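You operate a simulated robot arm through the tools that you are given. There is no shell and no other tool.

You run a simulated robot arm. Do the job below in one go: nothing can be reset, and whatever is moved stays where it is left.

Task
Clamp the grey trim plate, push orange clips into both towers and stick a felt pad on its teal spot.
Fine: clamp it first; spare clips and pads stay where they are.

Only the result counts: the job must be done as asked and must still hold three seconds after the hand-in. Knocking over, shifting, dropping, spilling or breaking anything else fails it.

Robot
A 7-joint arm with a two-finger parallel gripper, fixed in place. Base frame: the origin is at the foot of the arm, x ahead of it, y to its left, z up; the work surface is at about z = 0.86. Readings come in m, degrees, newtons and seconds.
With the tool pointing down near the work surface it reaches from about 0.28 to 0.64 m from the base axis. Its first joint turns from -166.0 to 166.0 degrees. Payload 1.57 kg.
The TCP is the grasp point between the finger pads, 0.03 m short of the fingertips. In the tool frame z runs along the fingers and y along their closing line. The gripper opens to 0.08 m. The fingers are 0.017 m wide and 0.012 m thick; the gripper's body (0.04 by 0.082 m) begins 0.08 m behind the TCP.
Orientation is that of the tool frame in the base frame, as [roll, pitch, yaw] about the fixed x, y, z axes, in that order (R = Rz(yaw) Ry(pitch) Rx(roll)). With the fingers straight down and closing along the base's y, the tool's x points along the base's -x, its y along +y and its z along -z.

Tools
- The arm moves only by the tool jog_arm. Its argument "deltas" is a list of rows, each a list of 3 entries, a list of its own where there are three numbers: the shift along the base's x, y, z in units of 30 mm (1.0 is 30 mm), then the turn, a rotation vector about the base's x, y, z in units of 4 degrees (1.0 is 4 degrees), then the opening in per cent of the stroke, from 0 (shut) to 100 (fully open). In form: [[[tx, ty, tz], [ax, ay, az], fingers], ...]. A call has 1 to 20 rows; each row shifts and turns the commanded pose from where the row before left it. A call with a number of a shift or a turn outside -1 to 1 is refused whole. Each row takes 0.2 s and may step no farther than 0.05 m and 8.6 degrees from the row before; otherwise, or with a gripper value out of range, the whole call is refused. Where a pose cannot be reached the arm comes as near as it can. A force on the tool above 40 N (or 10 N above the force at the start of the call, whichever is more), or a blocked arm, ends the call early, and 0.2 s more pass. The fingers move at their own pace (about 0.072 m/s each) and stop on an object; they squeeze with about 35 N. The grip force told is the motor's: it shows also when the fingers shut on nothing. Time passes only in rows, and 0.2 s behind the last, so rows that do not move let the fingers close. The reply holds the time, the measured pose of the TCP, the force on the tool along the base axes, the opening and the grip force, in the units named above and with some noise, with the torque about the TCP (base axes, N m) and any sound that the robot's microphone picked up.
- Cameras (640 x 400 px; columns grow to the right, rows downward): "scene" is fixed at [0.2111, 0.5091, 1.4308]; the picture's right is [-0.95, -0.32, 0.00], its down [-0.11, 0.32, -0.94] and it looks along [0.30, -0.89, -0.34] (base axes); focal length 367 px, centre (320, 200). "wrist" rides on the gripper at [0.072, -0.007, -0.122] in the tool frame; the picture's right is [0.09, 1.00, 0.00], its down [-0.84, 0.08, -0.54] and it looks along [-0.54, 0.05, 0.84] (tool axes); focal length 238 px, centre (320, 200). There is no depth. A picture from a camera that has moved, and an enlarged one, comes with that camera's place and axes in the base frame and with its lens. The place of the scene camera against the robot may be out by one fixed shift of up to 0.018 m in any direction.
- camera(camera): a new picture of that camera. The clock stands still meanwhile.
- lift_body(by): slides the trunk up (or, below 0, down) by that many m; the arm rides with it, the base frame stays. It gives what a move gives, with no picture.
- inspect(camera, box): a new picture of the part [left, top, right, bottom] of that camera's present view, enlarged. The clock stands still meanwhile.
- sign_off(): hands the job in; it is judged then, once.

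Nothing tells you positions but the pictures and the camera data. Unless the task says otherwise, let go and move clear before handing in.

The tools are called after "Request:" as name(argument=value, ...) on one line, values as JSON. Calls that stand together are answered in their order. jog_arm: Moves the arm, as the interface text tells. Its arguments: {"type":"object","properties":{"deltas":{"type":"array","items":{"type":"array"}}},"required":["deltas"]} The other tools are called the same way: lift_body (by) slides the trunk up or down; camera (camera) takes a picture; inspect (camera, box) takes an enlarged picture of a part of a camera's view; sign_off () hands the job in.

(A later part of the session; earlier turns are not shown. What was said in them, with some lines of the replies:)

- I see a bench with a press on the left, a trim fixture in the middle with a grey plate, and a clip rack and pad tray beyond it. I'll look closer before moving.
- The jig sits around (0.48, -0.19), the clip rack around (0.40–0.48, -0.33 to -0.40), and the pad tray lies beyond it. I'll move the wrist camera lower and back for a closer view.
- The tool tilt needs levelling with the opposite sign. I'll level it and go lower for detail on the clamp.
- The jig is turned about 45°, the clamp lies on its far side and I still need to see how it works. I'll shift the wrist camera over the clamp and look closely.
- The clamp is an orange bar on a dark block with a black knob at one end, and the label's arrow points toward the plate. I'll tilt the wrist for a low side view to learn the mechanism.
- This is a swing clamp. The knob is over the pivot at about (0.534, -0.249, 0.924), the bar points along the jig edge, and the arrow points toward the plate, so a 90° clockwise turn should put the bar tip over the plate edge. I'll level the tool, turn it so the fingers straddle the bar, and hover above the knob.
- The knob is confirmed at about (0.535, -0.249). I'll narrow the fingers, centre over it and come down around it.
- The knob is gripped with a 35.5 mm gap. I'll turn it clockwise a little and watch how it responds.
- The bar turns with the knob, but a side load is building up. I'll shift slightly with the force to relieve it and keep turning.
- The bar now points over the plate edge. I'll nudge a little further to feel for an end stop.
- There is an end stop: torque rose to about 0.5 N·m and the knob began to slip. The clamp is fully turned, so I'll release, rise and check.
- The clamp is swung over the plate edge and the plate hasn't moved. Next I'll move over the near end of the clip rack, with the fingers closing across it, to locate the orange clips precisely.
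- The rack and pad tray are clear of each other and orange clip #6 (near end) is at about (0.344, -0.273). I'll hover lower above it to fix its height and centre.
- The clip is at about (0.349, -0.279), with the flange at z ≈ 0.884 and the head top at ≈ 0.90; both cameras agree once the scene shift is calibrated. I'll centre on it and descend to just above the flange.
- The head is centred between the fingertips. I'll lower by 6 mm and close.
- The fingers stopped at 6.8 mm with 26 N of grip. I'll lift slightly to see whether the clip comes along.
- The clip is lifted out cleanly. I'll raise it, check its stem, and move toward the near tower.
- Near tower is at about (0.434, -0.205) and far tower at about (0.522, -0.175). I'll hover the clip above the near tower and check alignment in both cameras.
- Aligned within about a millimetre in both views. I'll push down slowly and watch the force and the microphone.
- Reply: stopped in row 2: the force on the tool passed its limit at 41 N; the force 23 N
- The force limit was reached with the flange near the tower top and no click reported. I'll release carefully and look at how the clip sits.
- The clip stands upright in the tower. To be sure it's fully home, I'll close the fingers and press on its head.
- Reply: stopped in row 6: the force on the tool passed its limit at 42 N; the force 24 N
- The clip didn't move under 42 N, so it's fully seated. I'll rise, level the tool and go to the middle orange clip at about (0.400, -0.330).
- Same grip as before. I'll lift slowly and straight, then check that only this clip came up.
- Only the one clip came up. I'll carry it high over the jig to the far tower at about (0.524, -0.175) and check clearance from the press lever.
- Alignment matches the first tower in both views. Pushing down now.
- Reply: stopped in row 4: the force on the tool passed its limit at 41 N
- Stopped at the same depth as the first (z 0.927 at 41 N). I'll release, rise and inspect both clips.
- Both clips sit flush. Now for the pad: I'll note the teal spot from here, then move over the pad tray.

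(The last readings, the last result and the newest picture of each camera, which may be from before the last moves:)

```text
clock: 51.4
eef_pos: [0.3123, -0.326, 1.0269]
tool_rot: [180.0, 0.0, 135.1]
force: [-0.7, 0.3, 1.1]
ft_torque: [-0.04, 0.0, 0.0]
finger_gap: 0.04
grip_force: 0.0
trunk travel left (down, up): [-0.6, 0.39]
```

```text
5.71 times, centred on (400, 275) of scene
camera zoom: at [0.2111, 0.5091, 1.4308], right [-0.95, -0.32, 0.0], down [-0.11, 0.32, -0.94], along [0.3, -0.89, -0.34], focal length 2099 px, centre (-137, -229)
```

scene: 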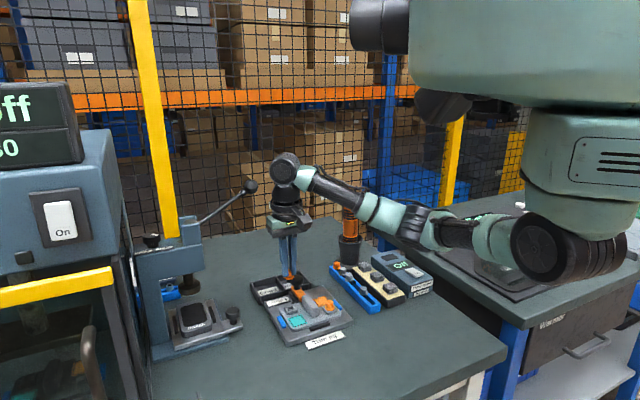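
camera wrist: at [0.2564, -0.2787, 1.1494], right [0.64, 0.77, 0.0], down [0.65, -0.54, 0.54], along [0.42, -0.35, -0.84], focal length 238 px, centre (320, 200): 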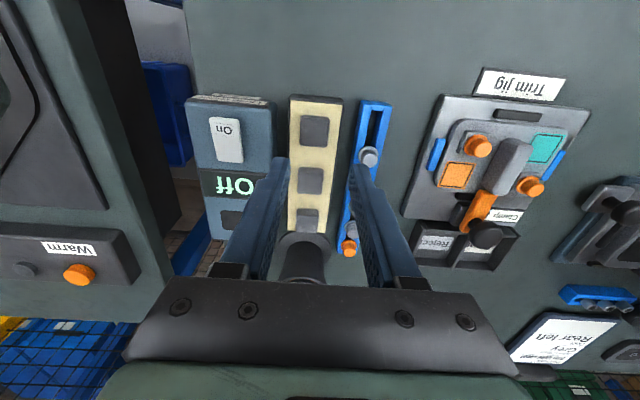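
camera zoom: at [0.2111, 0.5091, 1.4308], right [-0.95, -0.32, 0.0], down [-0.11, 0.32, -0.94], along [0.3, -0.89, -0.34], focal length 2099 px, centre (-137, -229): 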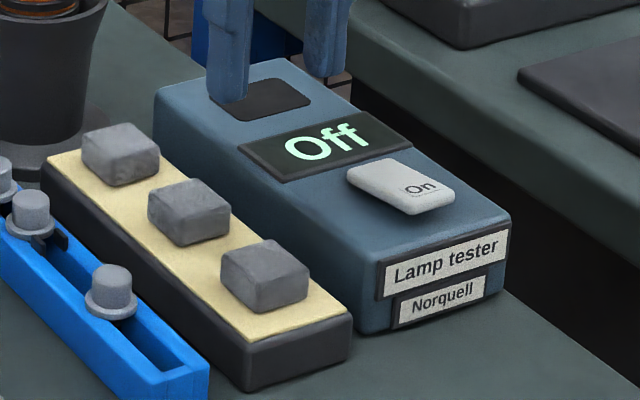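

Pad 1 is centred near (0.310, -0.331), about 30 mm square, with its top at z ≈ 0.903 and its bottom at ≈ 0.889. I'll centre over it and descend partway to check clearance to the lamp tester.

Request:
jog_arm(deltas=[[[-0.08, -0.17, -0.9], [0, 0, 0], 50], [[0, 0, -0.9], [0, 0, 0], 50], [[0, 0, -0.9], [0, 0, 0], 50], [[0, 0, 0], [0, 0, 0], 50]])

Request:
inspect(camera="wrist", box=[240, 90, 400, 210])

Request:
inspect(camera="scene", box=[360, 240, 440, 310])

```text
clock: 52.4
eef_pos: [0.3091, -0.3318, 0.9449]
tool_rot: [-179.9, 0.0, 135.1]
force: [0.3, 0.7, 0.5]
ft_torque: [0.0, -0.01, 0.03]
finger_gap: 0.04
grip_force: 0.1
trunk travel left (down, up): [-0.6, 0.39]
```

```text
3.33 times, centred on (320, 150) of wrist
camera zoom: at [0.2535, -0.2851, 1.0668], right [0.64, 0.77, 0.0], down [0.65, -0.54, 0.54], along [0.42, -0.35, -0.84], focal length 794 px, centre (320, 367)
```

zoom: 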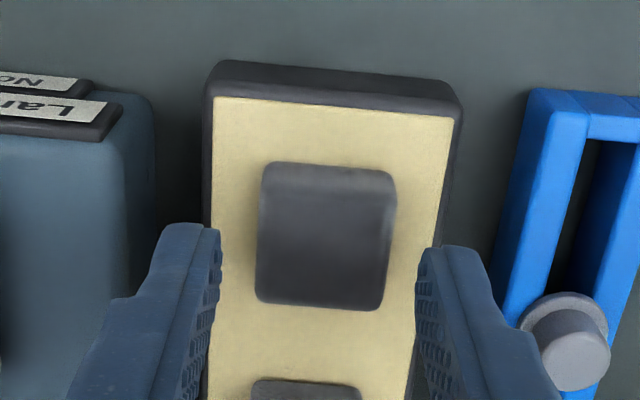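

```text
5.71 times, centred on (400, 275) of scene
camera zoom: at [0.2111, 0.5091, 1.4308], right [-0.95, -0.32, 0.0], down [-0.11, 0.32, -0.94], along [0.3, -0.89, -0.34], focal length 2099 px, centre (-137, -229)
```

zoom: 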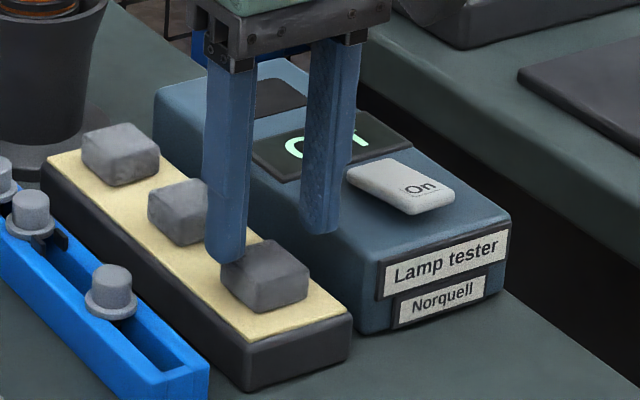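

Request:
jog_arm(deltas=[[[0.04, -0.03, -0.3], [0, 0, 0], 47], [[0, 0, -0.46], [0, 0, 0], 47], [[0, 0, 0], [0, 0, 0], 47]])

Request:
inspect(camera="wrist", box=[240, 90, 400, 210])

Request:
inspect(camera="scene", box=[360, 240, 440, 310])

```text
clock: 53.2
eef_pos: [0.3115, -0.3327, 0.9215]
tool_rot: [-180.0, 0.0, 135.1]
force: [0.1, 0.0, 1.4]
ft_torque: [0.02, -0.02, 0.0]
finger_gap: 0.0376
grip_force: 0.0
trunk travel left (down, up): [-0.6, 0.39]
```

```text
3.33 times, centred on (320, 150) of wrist
camera zoom: at [0.2552, -0.2863, 1.0437], right [0.64, 0.77, 0.0], down [0.65, -0.54, 0.54], along [0.42, -0.35, -0.84], focal length 794 px, centre (320, 367)
```

zoom: 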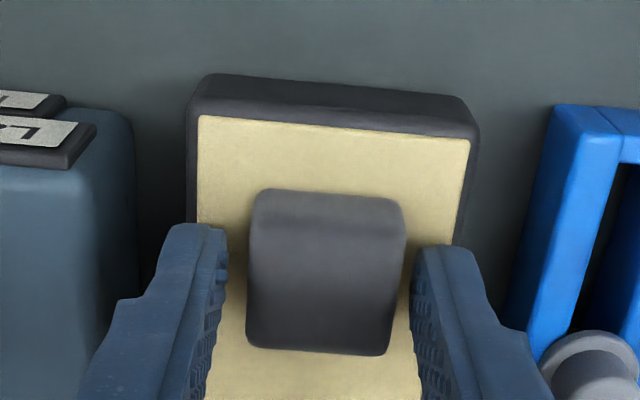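

```text
5.71 times, centred on (400, 275) of scene
camera zoom: at [0.2111, 0.5091, 1.4308], right [-0.95, -0.32, 0.0], down [-0.11, 0.32, -0.94], along [0.3, -0.89, -0.34], focal length 2099 px, centre (-137, -229)
```

zoom: 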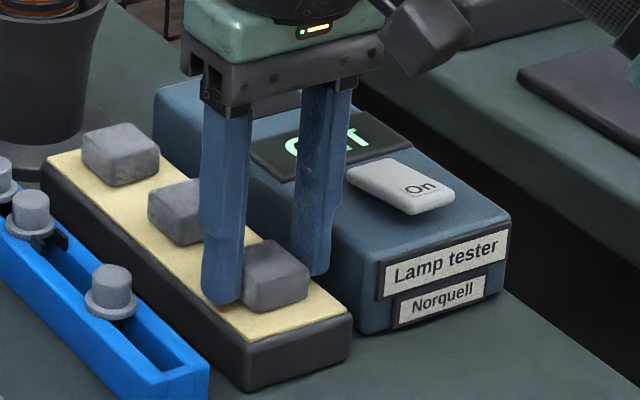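

Fingers straddle the pad with clearance. Closing and lifting.

Request:
jog_arm(deltas=[[[0, 0, 0], [0, 0, 0], 35], [[0, 0, 0], [0, 0, 0], 20], [[0, 0, 0], [0, 0, 0], 0], [[0, 0, 0], [0, 0, 0], 0], [[0, 0, 0], [0, 0, 0], 0]])

Request:
inspect(camera="wrist", box=[240, 90, 400, 210])

```text
clock: 54.4
eef_pos: [0.3114, -0.3326, 0.9207]
tool_rot: [-179.9, 0.0, 135.0]
force: [2.4, 1.2, -0.3]
ft_torque: [0.1, -0.06, 0.0]
finger_gap: 0.0266
grip_force: 34.9
trunk travel left (down, up): [-0.6, 0.39]
```

```text
3.33 times, centred on (320, 150) of wrist
camera zoom: at [0.2555, -0.2861, 1.0437], right [0.64, 0.77, 0.0], down [0.65, -0.54, 0.54], along [0.42, -0.35, -0.84], focal length 794 px, centre (320, 367)
```

zoom: 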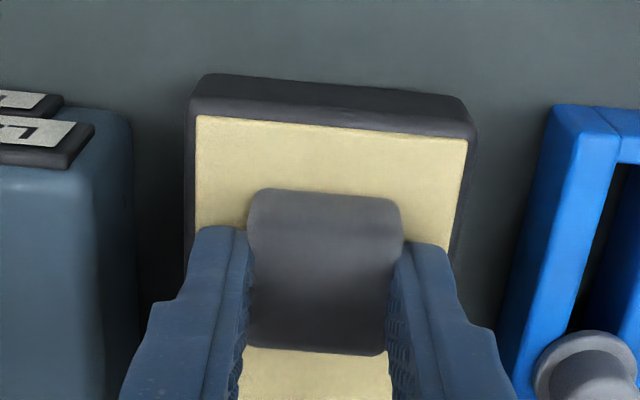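

Request:
jog_arm(deltas=[[[0, 0, 0.15], [0, 0, 0], 0], [[0, 0, 0.15], [0, 0, 0], 0], [[0, 0, 0.3], [0, 0, 0], 0]])

Request:
inspect(camera="scene", box=[360, 240, 440, 310])

Request:
inspect(camera="wrist", box=[240, 90, 400, 210])

```text
clock: 55.2
eef_pos: [0.31, -0.3316, 0.9404]
tool_rot: [-179.8, 0.1, 134.9]
force: [0.2, 0.0, -0.1]
ft_torque: [-0.03, 0.0, -0.01]
finger_gap: 0.0264
grip_force: 35.3
trunk travel left (down, up): [-0.6, 0.39]
```

```text
5.71 times, centred on (400, 275) of scene
camera zoom: at [0.2111, 0.5091, 1.4308], right [-0.95, -0.32, 0.0], down [-0.11, 0.32, -0.94], along [0.3, -0.89, -0.34], focal length 2099 px, centre (-137, -229)
```

zoom: 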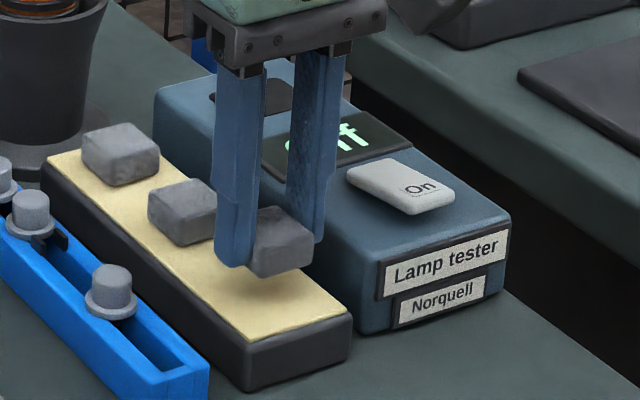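

```text
3.33 times, centred on (320, 150) of wrist
camera zoom: at [0.2548, -0.2856, 1.0622], right [0.64, 0.77, 0.0], down [0.65, -0.54, 0.54], along [0.42, -0.35, -0.84], focal length 794 px, centre (320, 367)
```

zoom: 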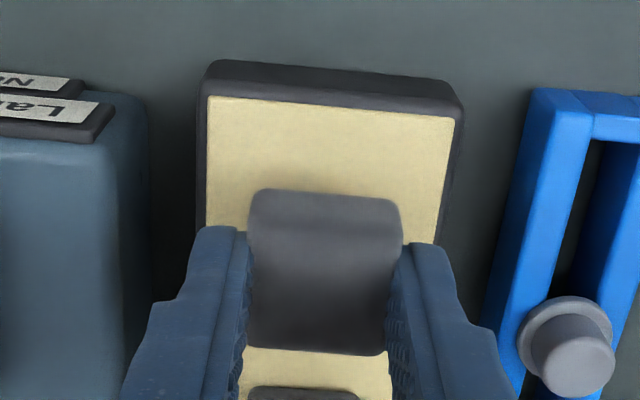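

The pad came away cleanly and the tray stayed put. The teal spot is at about (0.4947, -0.1453), so I'll carry the pad there at height, hover low and check alignment.

Request:
jog_arm(deltas=[[[0, 0, 1], [0, 0, 0], 0], [[0, 0, 1], [0, 0, 0], 0], [[0.88, 0.887, 0.2], [0, 0, 0], 0], [[0.88, 0.887, 0], [0, 0, 0], 0], [[0.88, 0.887, 0], [0, 0, 0], 0], [[0.88, 0.887, 0], [0, 0, 0], 0], [[0.88, 0.887, 0], [0, 0, 0], 0], [[0.88, 0.887, 0], [0, 0, 0], 0], [[0.88, 0.887, 0], [0, 0, 0], 0], [[0, 0, -1], [0, 0, 0], 0], [[0, 0, -1], [0, 0, 0], 0], [[0, 0, 0], [0, 0, 0], 0]])

Request:
inspect(camera="wrist", box=[240, 90, 400, 210])

Request:
inspect(camera="scene", box=[270, 260, 350, 340])

```text
clock: 57.8
eef_pos: [0.4969, -0.1446, 0.9472]
tool_rot: [-179.9, -0.1, 135.0]
force: [-0.1, -0.2, 0.3]
ft_torque: [0.0, -0.01, -0.01]
finger_gap: 0.0266
grip_force: 35.3
trunk travel left (down, up): [-0.6, 0.39]
```

```text
3.33 times, centred on (320, 150) of wrist
camera zoom: at [0.441, -0.098, 1.0689], right [0.64, 0.77, 0.0], down [0.65, -0.54, 0.54], along [0.42, -0.35, -0.84], focal length 794 px, centre (320, 367)
```

zoom: 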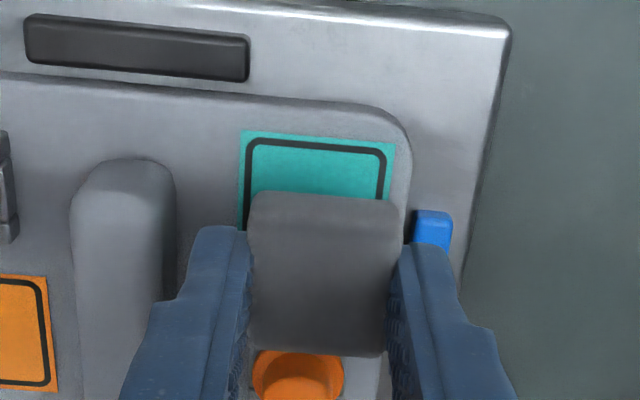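

```text
5.00 times, centred on (310, 300) of scene
camera zoom: at [0.2111, 0.5091, 1.4308], right [-0.95, -0.32, 0.0], down [-0.11, 0.32, -0.94], along [0.3, -0.89, -0.34], focal length 1836 px, centre (370, -300)
```

zoom: 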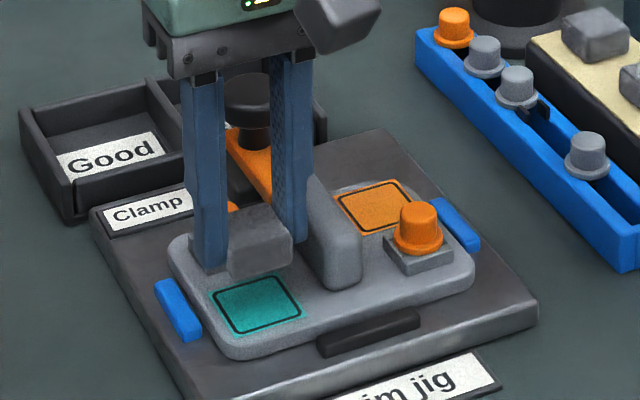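

Pad and spot line up to within about 2 mm. I'll make a small correction and lower it.

Request:
jog_arm(deltas=[[[-0.045, -0.03, -0.3], [0, 0, 0], 0], [[0, 0, -0.3], [0, 0, 0], 0], [[0, 0, 0], [0, 0, 0], 0]])

Request:
inspect(camera="wrist", box=[240, 90, 400, 210])

Request:
inspect(camera="scene", box=[270, 270, 330, 340])

```text
clock: 58.6
eef_pos: [0.494, -0.1464, 0.9295]
tool_rot: [-179.9, 0.1, 134.9]
force: [0.1, 0.8, -0.1]
ft_torque: [-0.01, 0.02, -0.05]
finger_gap: 0.0266
grip_force: 35.1
trunk travel left (down, up): [-0.6, 0.39]
```

```text
3.33 times, centred on (320, 150) of wrist
camera zoom: at [0.4393, -0.0992, 1.0512], right [0.64, 0.77, 0.0], down [0.65, -0.54, 0.54], along [0.42, -0.35, -0.84], focal length 794 px, centre (320, 367)
```

zoom: 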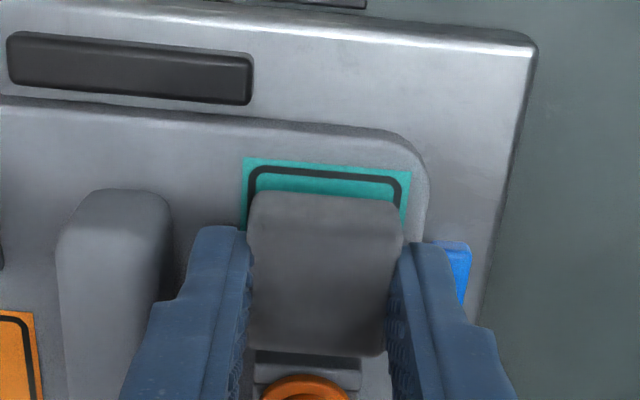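

```text
5.71 times, centred on (300, 305) of scene
camera zoom: at [0.2111, 0.5091, 1.4308], right [-0.95, -0.32, 0.0], down [-0.11, 0.32, -0.94], along [0.3, -0.89, -0.34], focal length 2099 px, centre (434, -400)
```

zoom: 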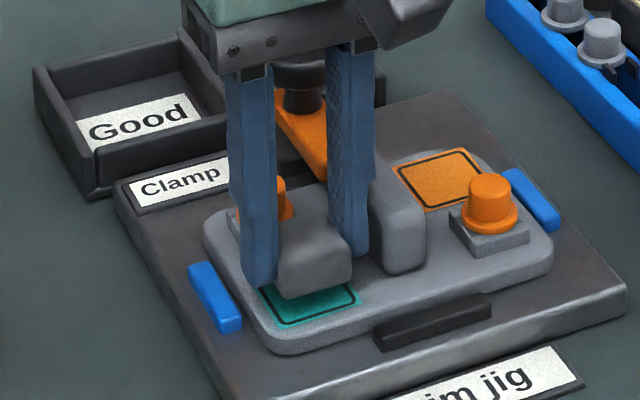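

Request:
jog_arm(deltas=[[[0.03, 0.02, -0.15], [0, 0, 0], 0], [[0, 0, -0.1], [0, 0, 0], 0], [[0, 0, -0.1], [0, 0, 0], 0], [[0, 0, -0.05], [0, 0, 0], 0], [[0, 0, -0.05], [0, 0, 0], 0]])

Request:
inspect(camera="scene", box=[270, 270, 330, 340])

Request:
inspect(camera="wrist", box=[240, 90, 400, 210])

```text
clock: 59.8
eef_pos: [0.4949, -0.1461, 0.9187]
tool_rot: [179.8, 0.5, 134.9]
force: [0.1, -0.6, 31.7]
ft_torque: [-0.02, -0.02, 0.02]
finger_gap: 0.0268
grip_force: 35.3
trunk travel left (down, up): [-0.6, 0.39]
```

```text
5.71 times, centred on (300, 305) of scene
camera zoom: at [0.2111, 0.5091, 1.4308], right [-0.95, -0.32, 0.0], down [-0.11, 0.32, -0.94], along [0.3, -0.89, -0.34], focal length 2099 px, centre (434, -400)
```

zoom: 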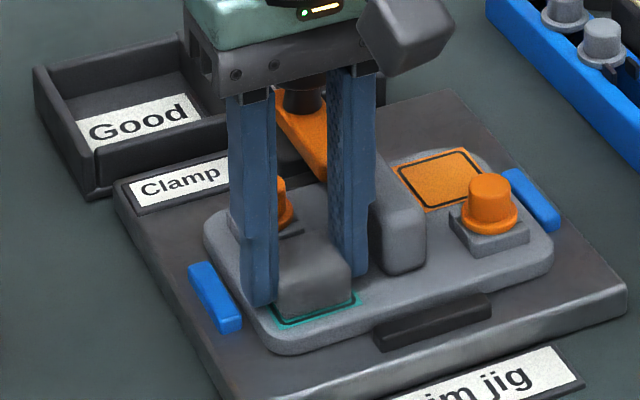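

```text
3.33 times, centred on (320, 150) of wrist
camera zoom: at [0.4384, -0.0991, 1.0407], right [0.64, 0.77, 0.0], down [0.64, -0.54, 0.55], along [0.42, -0.35, -0.84], focal length 794 px, centre (320, 367)
```

zoom: 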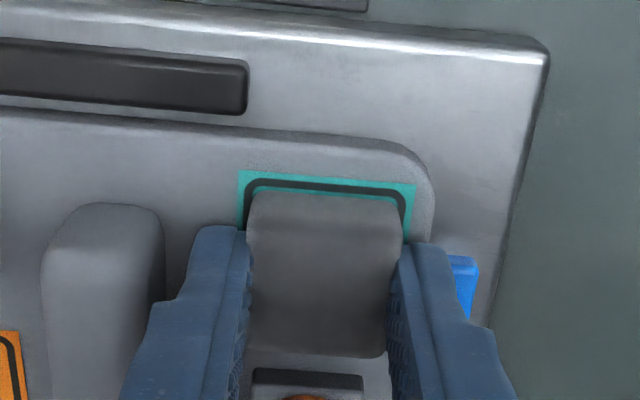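

The pad is down on the teal spot with about 32 N of press. I'll hold briefly, open just enough to release, and rise straight up.

Request:
jog_arm(deltas=[[[0, 0, 0], [0, 0, 0], 0], [[0, 0, 0], [0, 0, 0], 0], [[0, 0, 0], [0, 0, 0], 0], [[0, 0, 0.03], [0, 0, 0], 38], [[0, 0, 0], [0, 0, 0], 38], [[0, 0, 0], [0, 0, 0], 38]])

Request:
inspect(camera="wrist", box=[240, 90, 400, 210])

```text
clock: 61.2
eef_pos: [0.4939, -0.1454, 0.9164]
tool_rot: [-179.9, 0.0, 134.9]
force: [-2.0, -0.7, 17.4]
ft_torque: [0.06, 0.02, -0.01]
finger_gap: 0.0316
grip_force: 0.3
trunk travel left (down, up): [-0.6, 0.39]
```

```text
3.33 times, centred on (320, 150) of wrist
camera zoom: at [0.4384, -0.0985, 1.038], right [0.64, 0.77, 0.0], down [0.65, -0.54, 0.54], along [0.42, -0.35, -0.84], focal length 794 px, centre (320, 367)
```

zoom: 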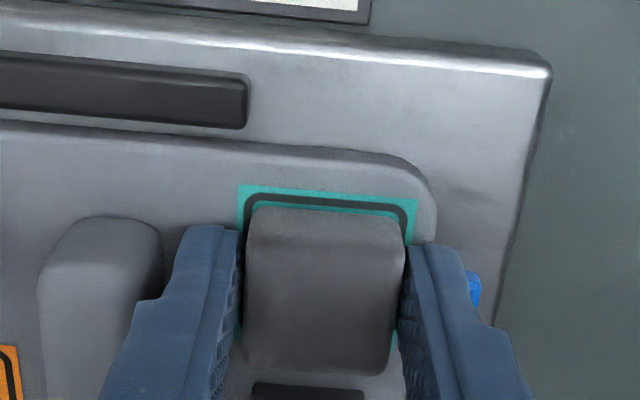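

Request:
jog_arm(deltas=[[[0, 0, 0.1], [0, 0, 0], 39], [[0, 0, 0.1], [0, 0, 0], 39]])

Request:
inspect(camera="wrist", box=[240, 90, 400, 210])

Request:
inspect(camera="scene", box=[270, 270, 330, 340])

```text
clock: 61.8
eef_pos: [0.4948, -0.1447, 0.9205]
tool_rot: [-179.9, 0.0, 135.0]
force: [-0.7, -0.5, -0.9]
ft_torque: [0.02, -0.02, 0.02]
finger_gap: 0.031
grip_force: 0.1
trunk travel left (down, up): [-0.6, 0.39]
```

```text
3.33 times, centred on (320, 150) of wrist
camera zoom: at [0.4396, -0.0988, 1.043], right [0.64, 0.77, 0.0], down [0.65, -0.54, 0.54], along [0.41, -0.35, -0.84], focal length 794 px, centre (320, 367)
```

zoom: 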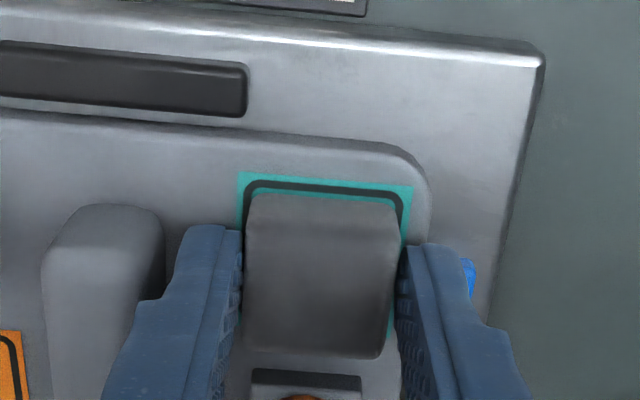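

```text
5.71 times, centred on (300, 305) of scene
camera zoom: at [0.2111, 0.5091, 1.4308], right [-0.95, -0.32, 0.0], down [-0.11, 0.32, -0.94], along [0.3, -0.89, -0.34], focal length 2099 px, centre (434, -400)
```

zoom: 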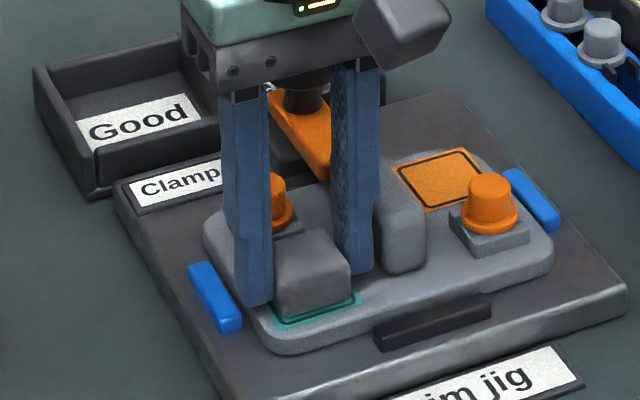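

Request:
jog_arm(deltas=[[[0, 0, 0.15], [0, 0, 0], 39], [[0, 0, 0.3], [0, 0, 0], 39], [[0, 0, 0.6], [0, 0, 0], 39], [[0, 0, 0.9], [0, 0, 0], 39], [[0, 0, 0.6], [0, 0, 0], 39]])

Request:
inspect(camera="wrist", box=[220, 60, 420, 210])

Request:
inspect(camera="scene", box=[270, 270, 350, 340])

```text
clock: 63.0
eef_pos: [0.4972, -0.1436, 0.9976]
tool_rot: [-179.9, 0.0, 134.9]
force: [0.5, -0.1, -0.2]
ft_torque: [-0.02, -0.01, 0.0]
finger_gap: 0.0313
grip_force: 0.0
trunk travel left (down, up): [-0.6, 0.39]
```

```text
2.67 times, centred on (320, 135) of wrist
camera zoom: at [0.4407, -0.0976, 1.1194], right [0.64, 0.77, 0.0], down [0.65, -0.54, 0.54], along [0.42, -0.35, -0.84], focal length 636 px, centre (320, 373)
```

zoom: 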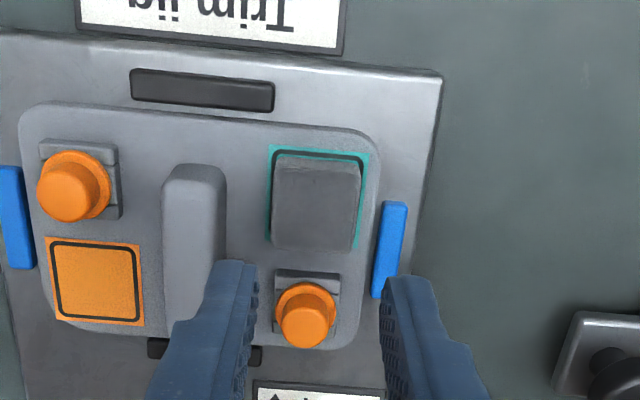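

```text
5.71 times, centred on (310, 305) of scene
camera zoom: at [0.2111, 0.5091, 1.4308], right [-0.95, -0.32, 0.0], down [-0.11, 0.32, -0.94], along [0.3, -0.89, -0.34], focal length 2099 px, centre (377, -400)
```

zoom: 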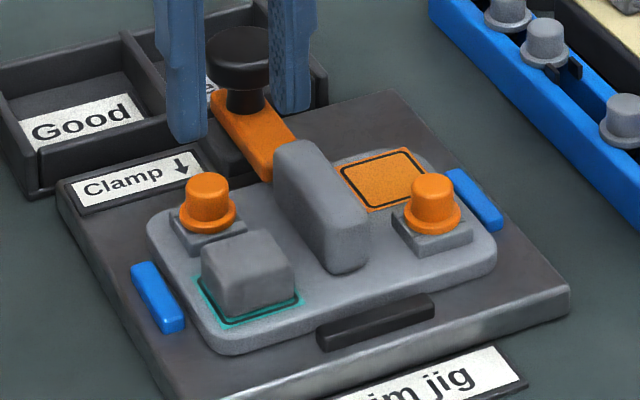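

The pad sits squarely on the teal spot, both clips are flush and the clamp is closed. I'll back the arm off and do a final overall check.

Request:
jog_arm(deltas=[[[0, 0, 1], [0, 0, 0], 60], [[0, 0, 1], [0, 0, 0], 60], [[-0.8, 0, 1], [0, 0, 0], 80], [[-1, 0, 0.5], [0, 0, 0], 80], [[-1, 0, 0.5], [0, 0, 0], 80]])

Request:
camera(camera="scene")

Request:
camera(camera="wrist")

Request:
inspect(camera="scene", box=[240, 230, 440, 350])

Request:
inspect(camera="scene", box=[285, 275, 345, 325])

```text
clock: 64.2
eef_pos: [0.4111, -0.1452, 1.1185]
tool_rot: [-179.9, 0.0, 135.0]
force: [-0.3, -0.5, 0.1]
ft_torque: [0.01, -0.02, -0.01]
finger_gap: 0.0638
grip_force: 0.1
trunk travel left (down, up): [-0.6, 0.39]
```

```text
taken
```

scene: 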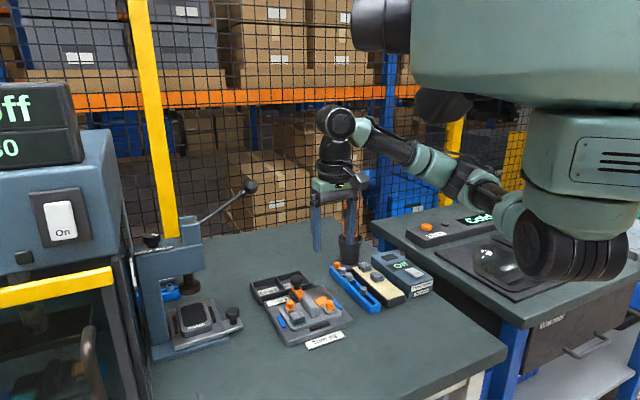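

```text
taken
camera wrist: at [0.3549, -0.0993, 1.2408], right [0.64, 0.77, 0.0], down [0.65, -0.54, 0.54], along [0.42, -0.35, -0.84], focal length 238 px, centre (320, 200)
```

wrist: 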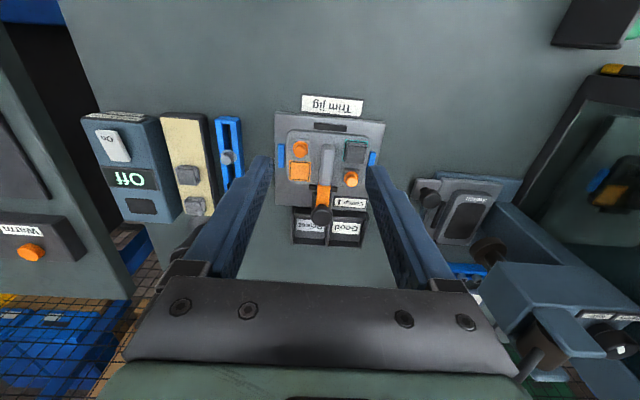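

```text
3.20 times, centred on (340, 290) of scene
camera zoom: at [0.2111, 0.5091, 1.4308], right [-0.95, -0.32, 0.0], down [-0.11, 0.32, -0.94], along [0.3, -0.89, -0.34], focal length 1175 px, centre (256, -88)
```

zoom: 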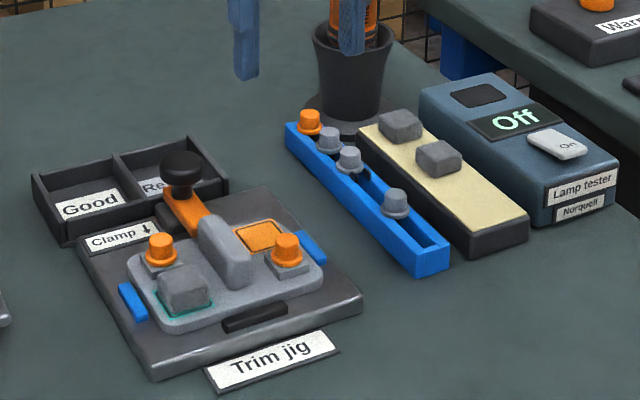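

```text
8.00 times, centred on (315, 300) of scene
camera zoom: at [0.2111, 0.5091, 1.4308], right [-0.95, -0.32, 0.0], down [-0.11, 0.32, -0.94], along [0.3, -0.89, -0.34], focal length 2938 px, centre (360, -600)
```

zoom: 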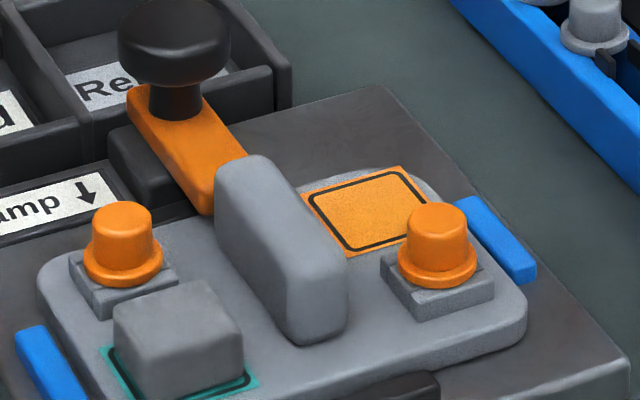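

Everything is in place: the clamp is closed over the plate edge, orange clips are flush in both towers, and a pad is on the teal spot. The spare orange clip, grey clips and two spare pads are where they were, and the arm is clear, so I'm handing in.

Request:
sign_off()

```text
The job is handed in.
```

The trim plate job is done and handed in; I don't have the judging result. The last pictures before hand-in showed everything in place.

- **Clamp:** I closed it first. The orange bar is turned to its end stop, with its tip over the plate edge.
- **Clips:** Both towers hold an orange clip sitting flush. Each took a push of about 41 N. There was no click, but pressing the first one again at 42 N did not move it.
- **Pad:** One felt pad sits inside the teal spot, pressed down with about 32 N. It is roughly 1.5 mm off centre.
- **Everything else:** The spare orange clip, the grey clips and the two spare pads are where they were. I saw nothing else knocked or shifted, and the arm is clear of the bench.
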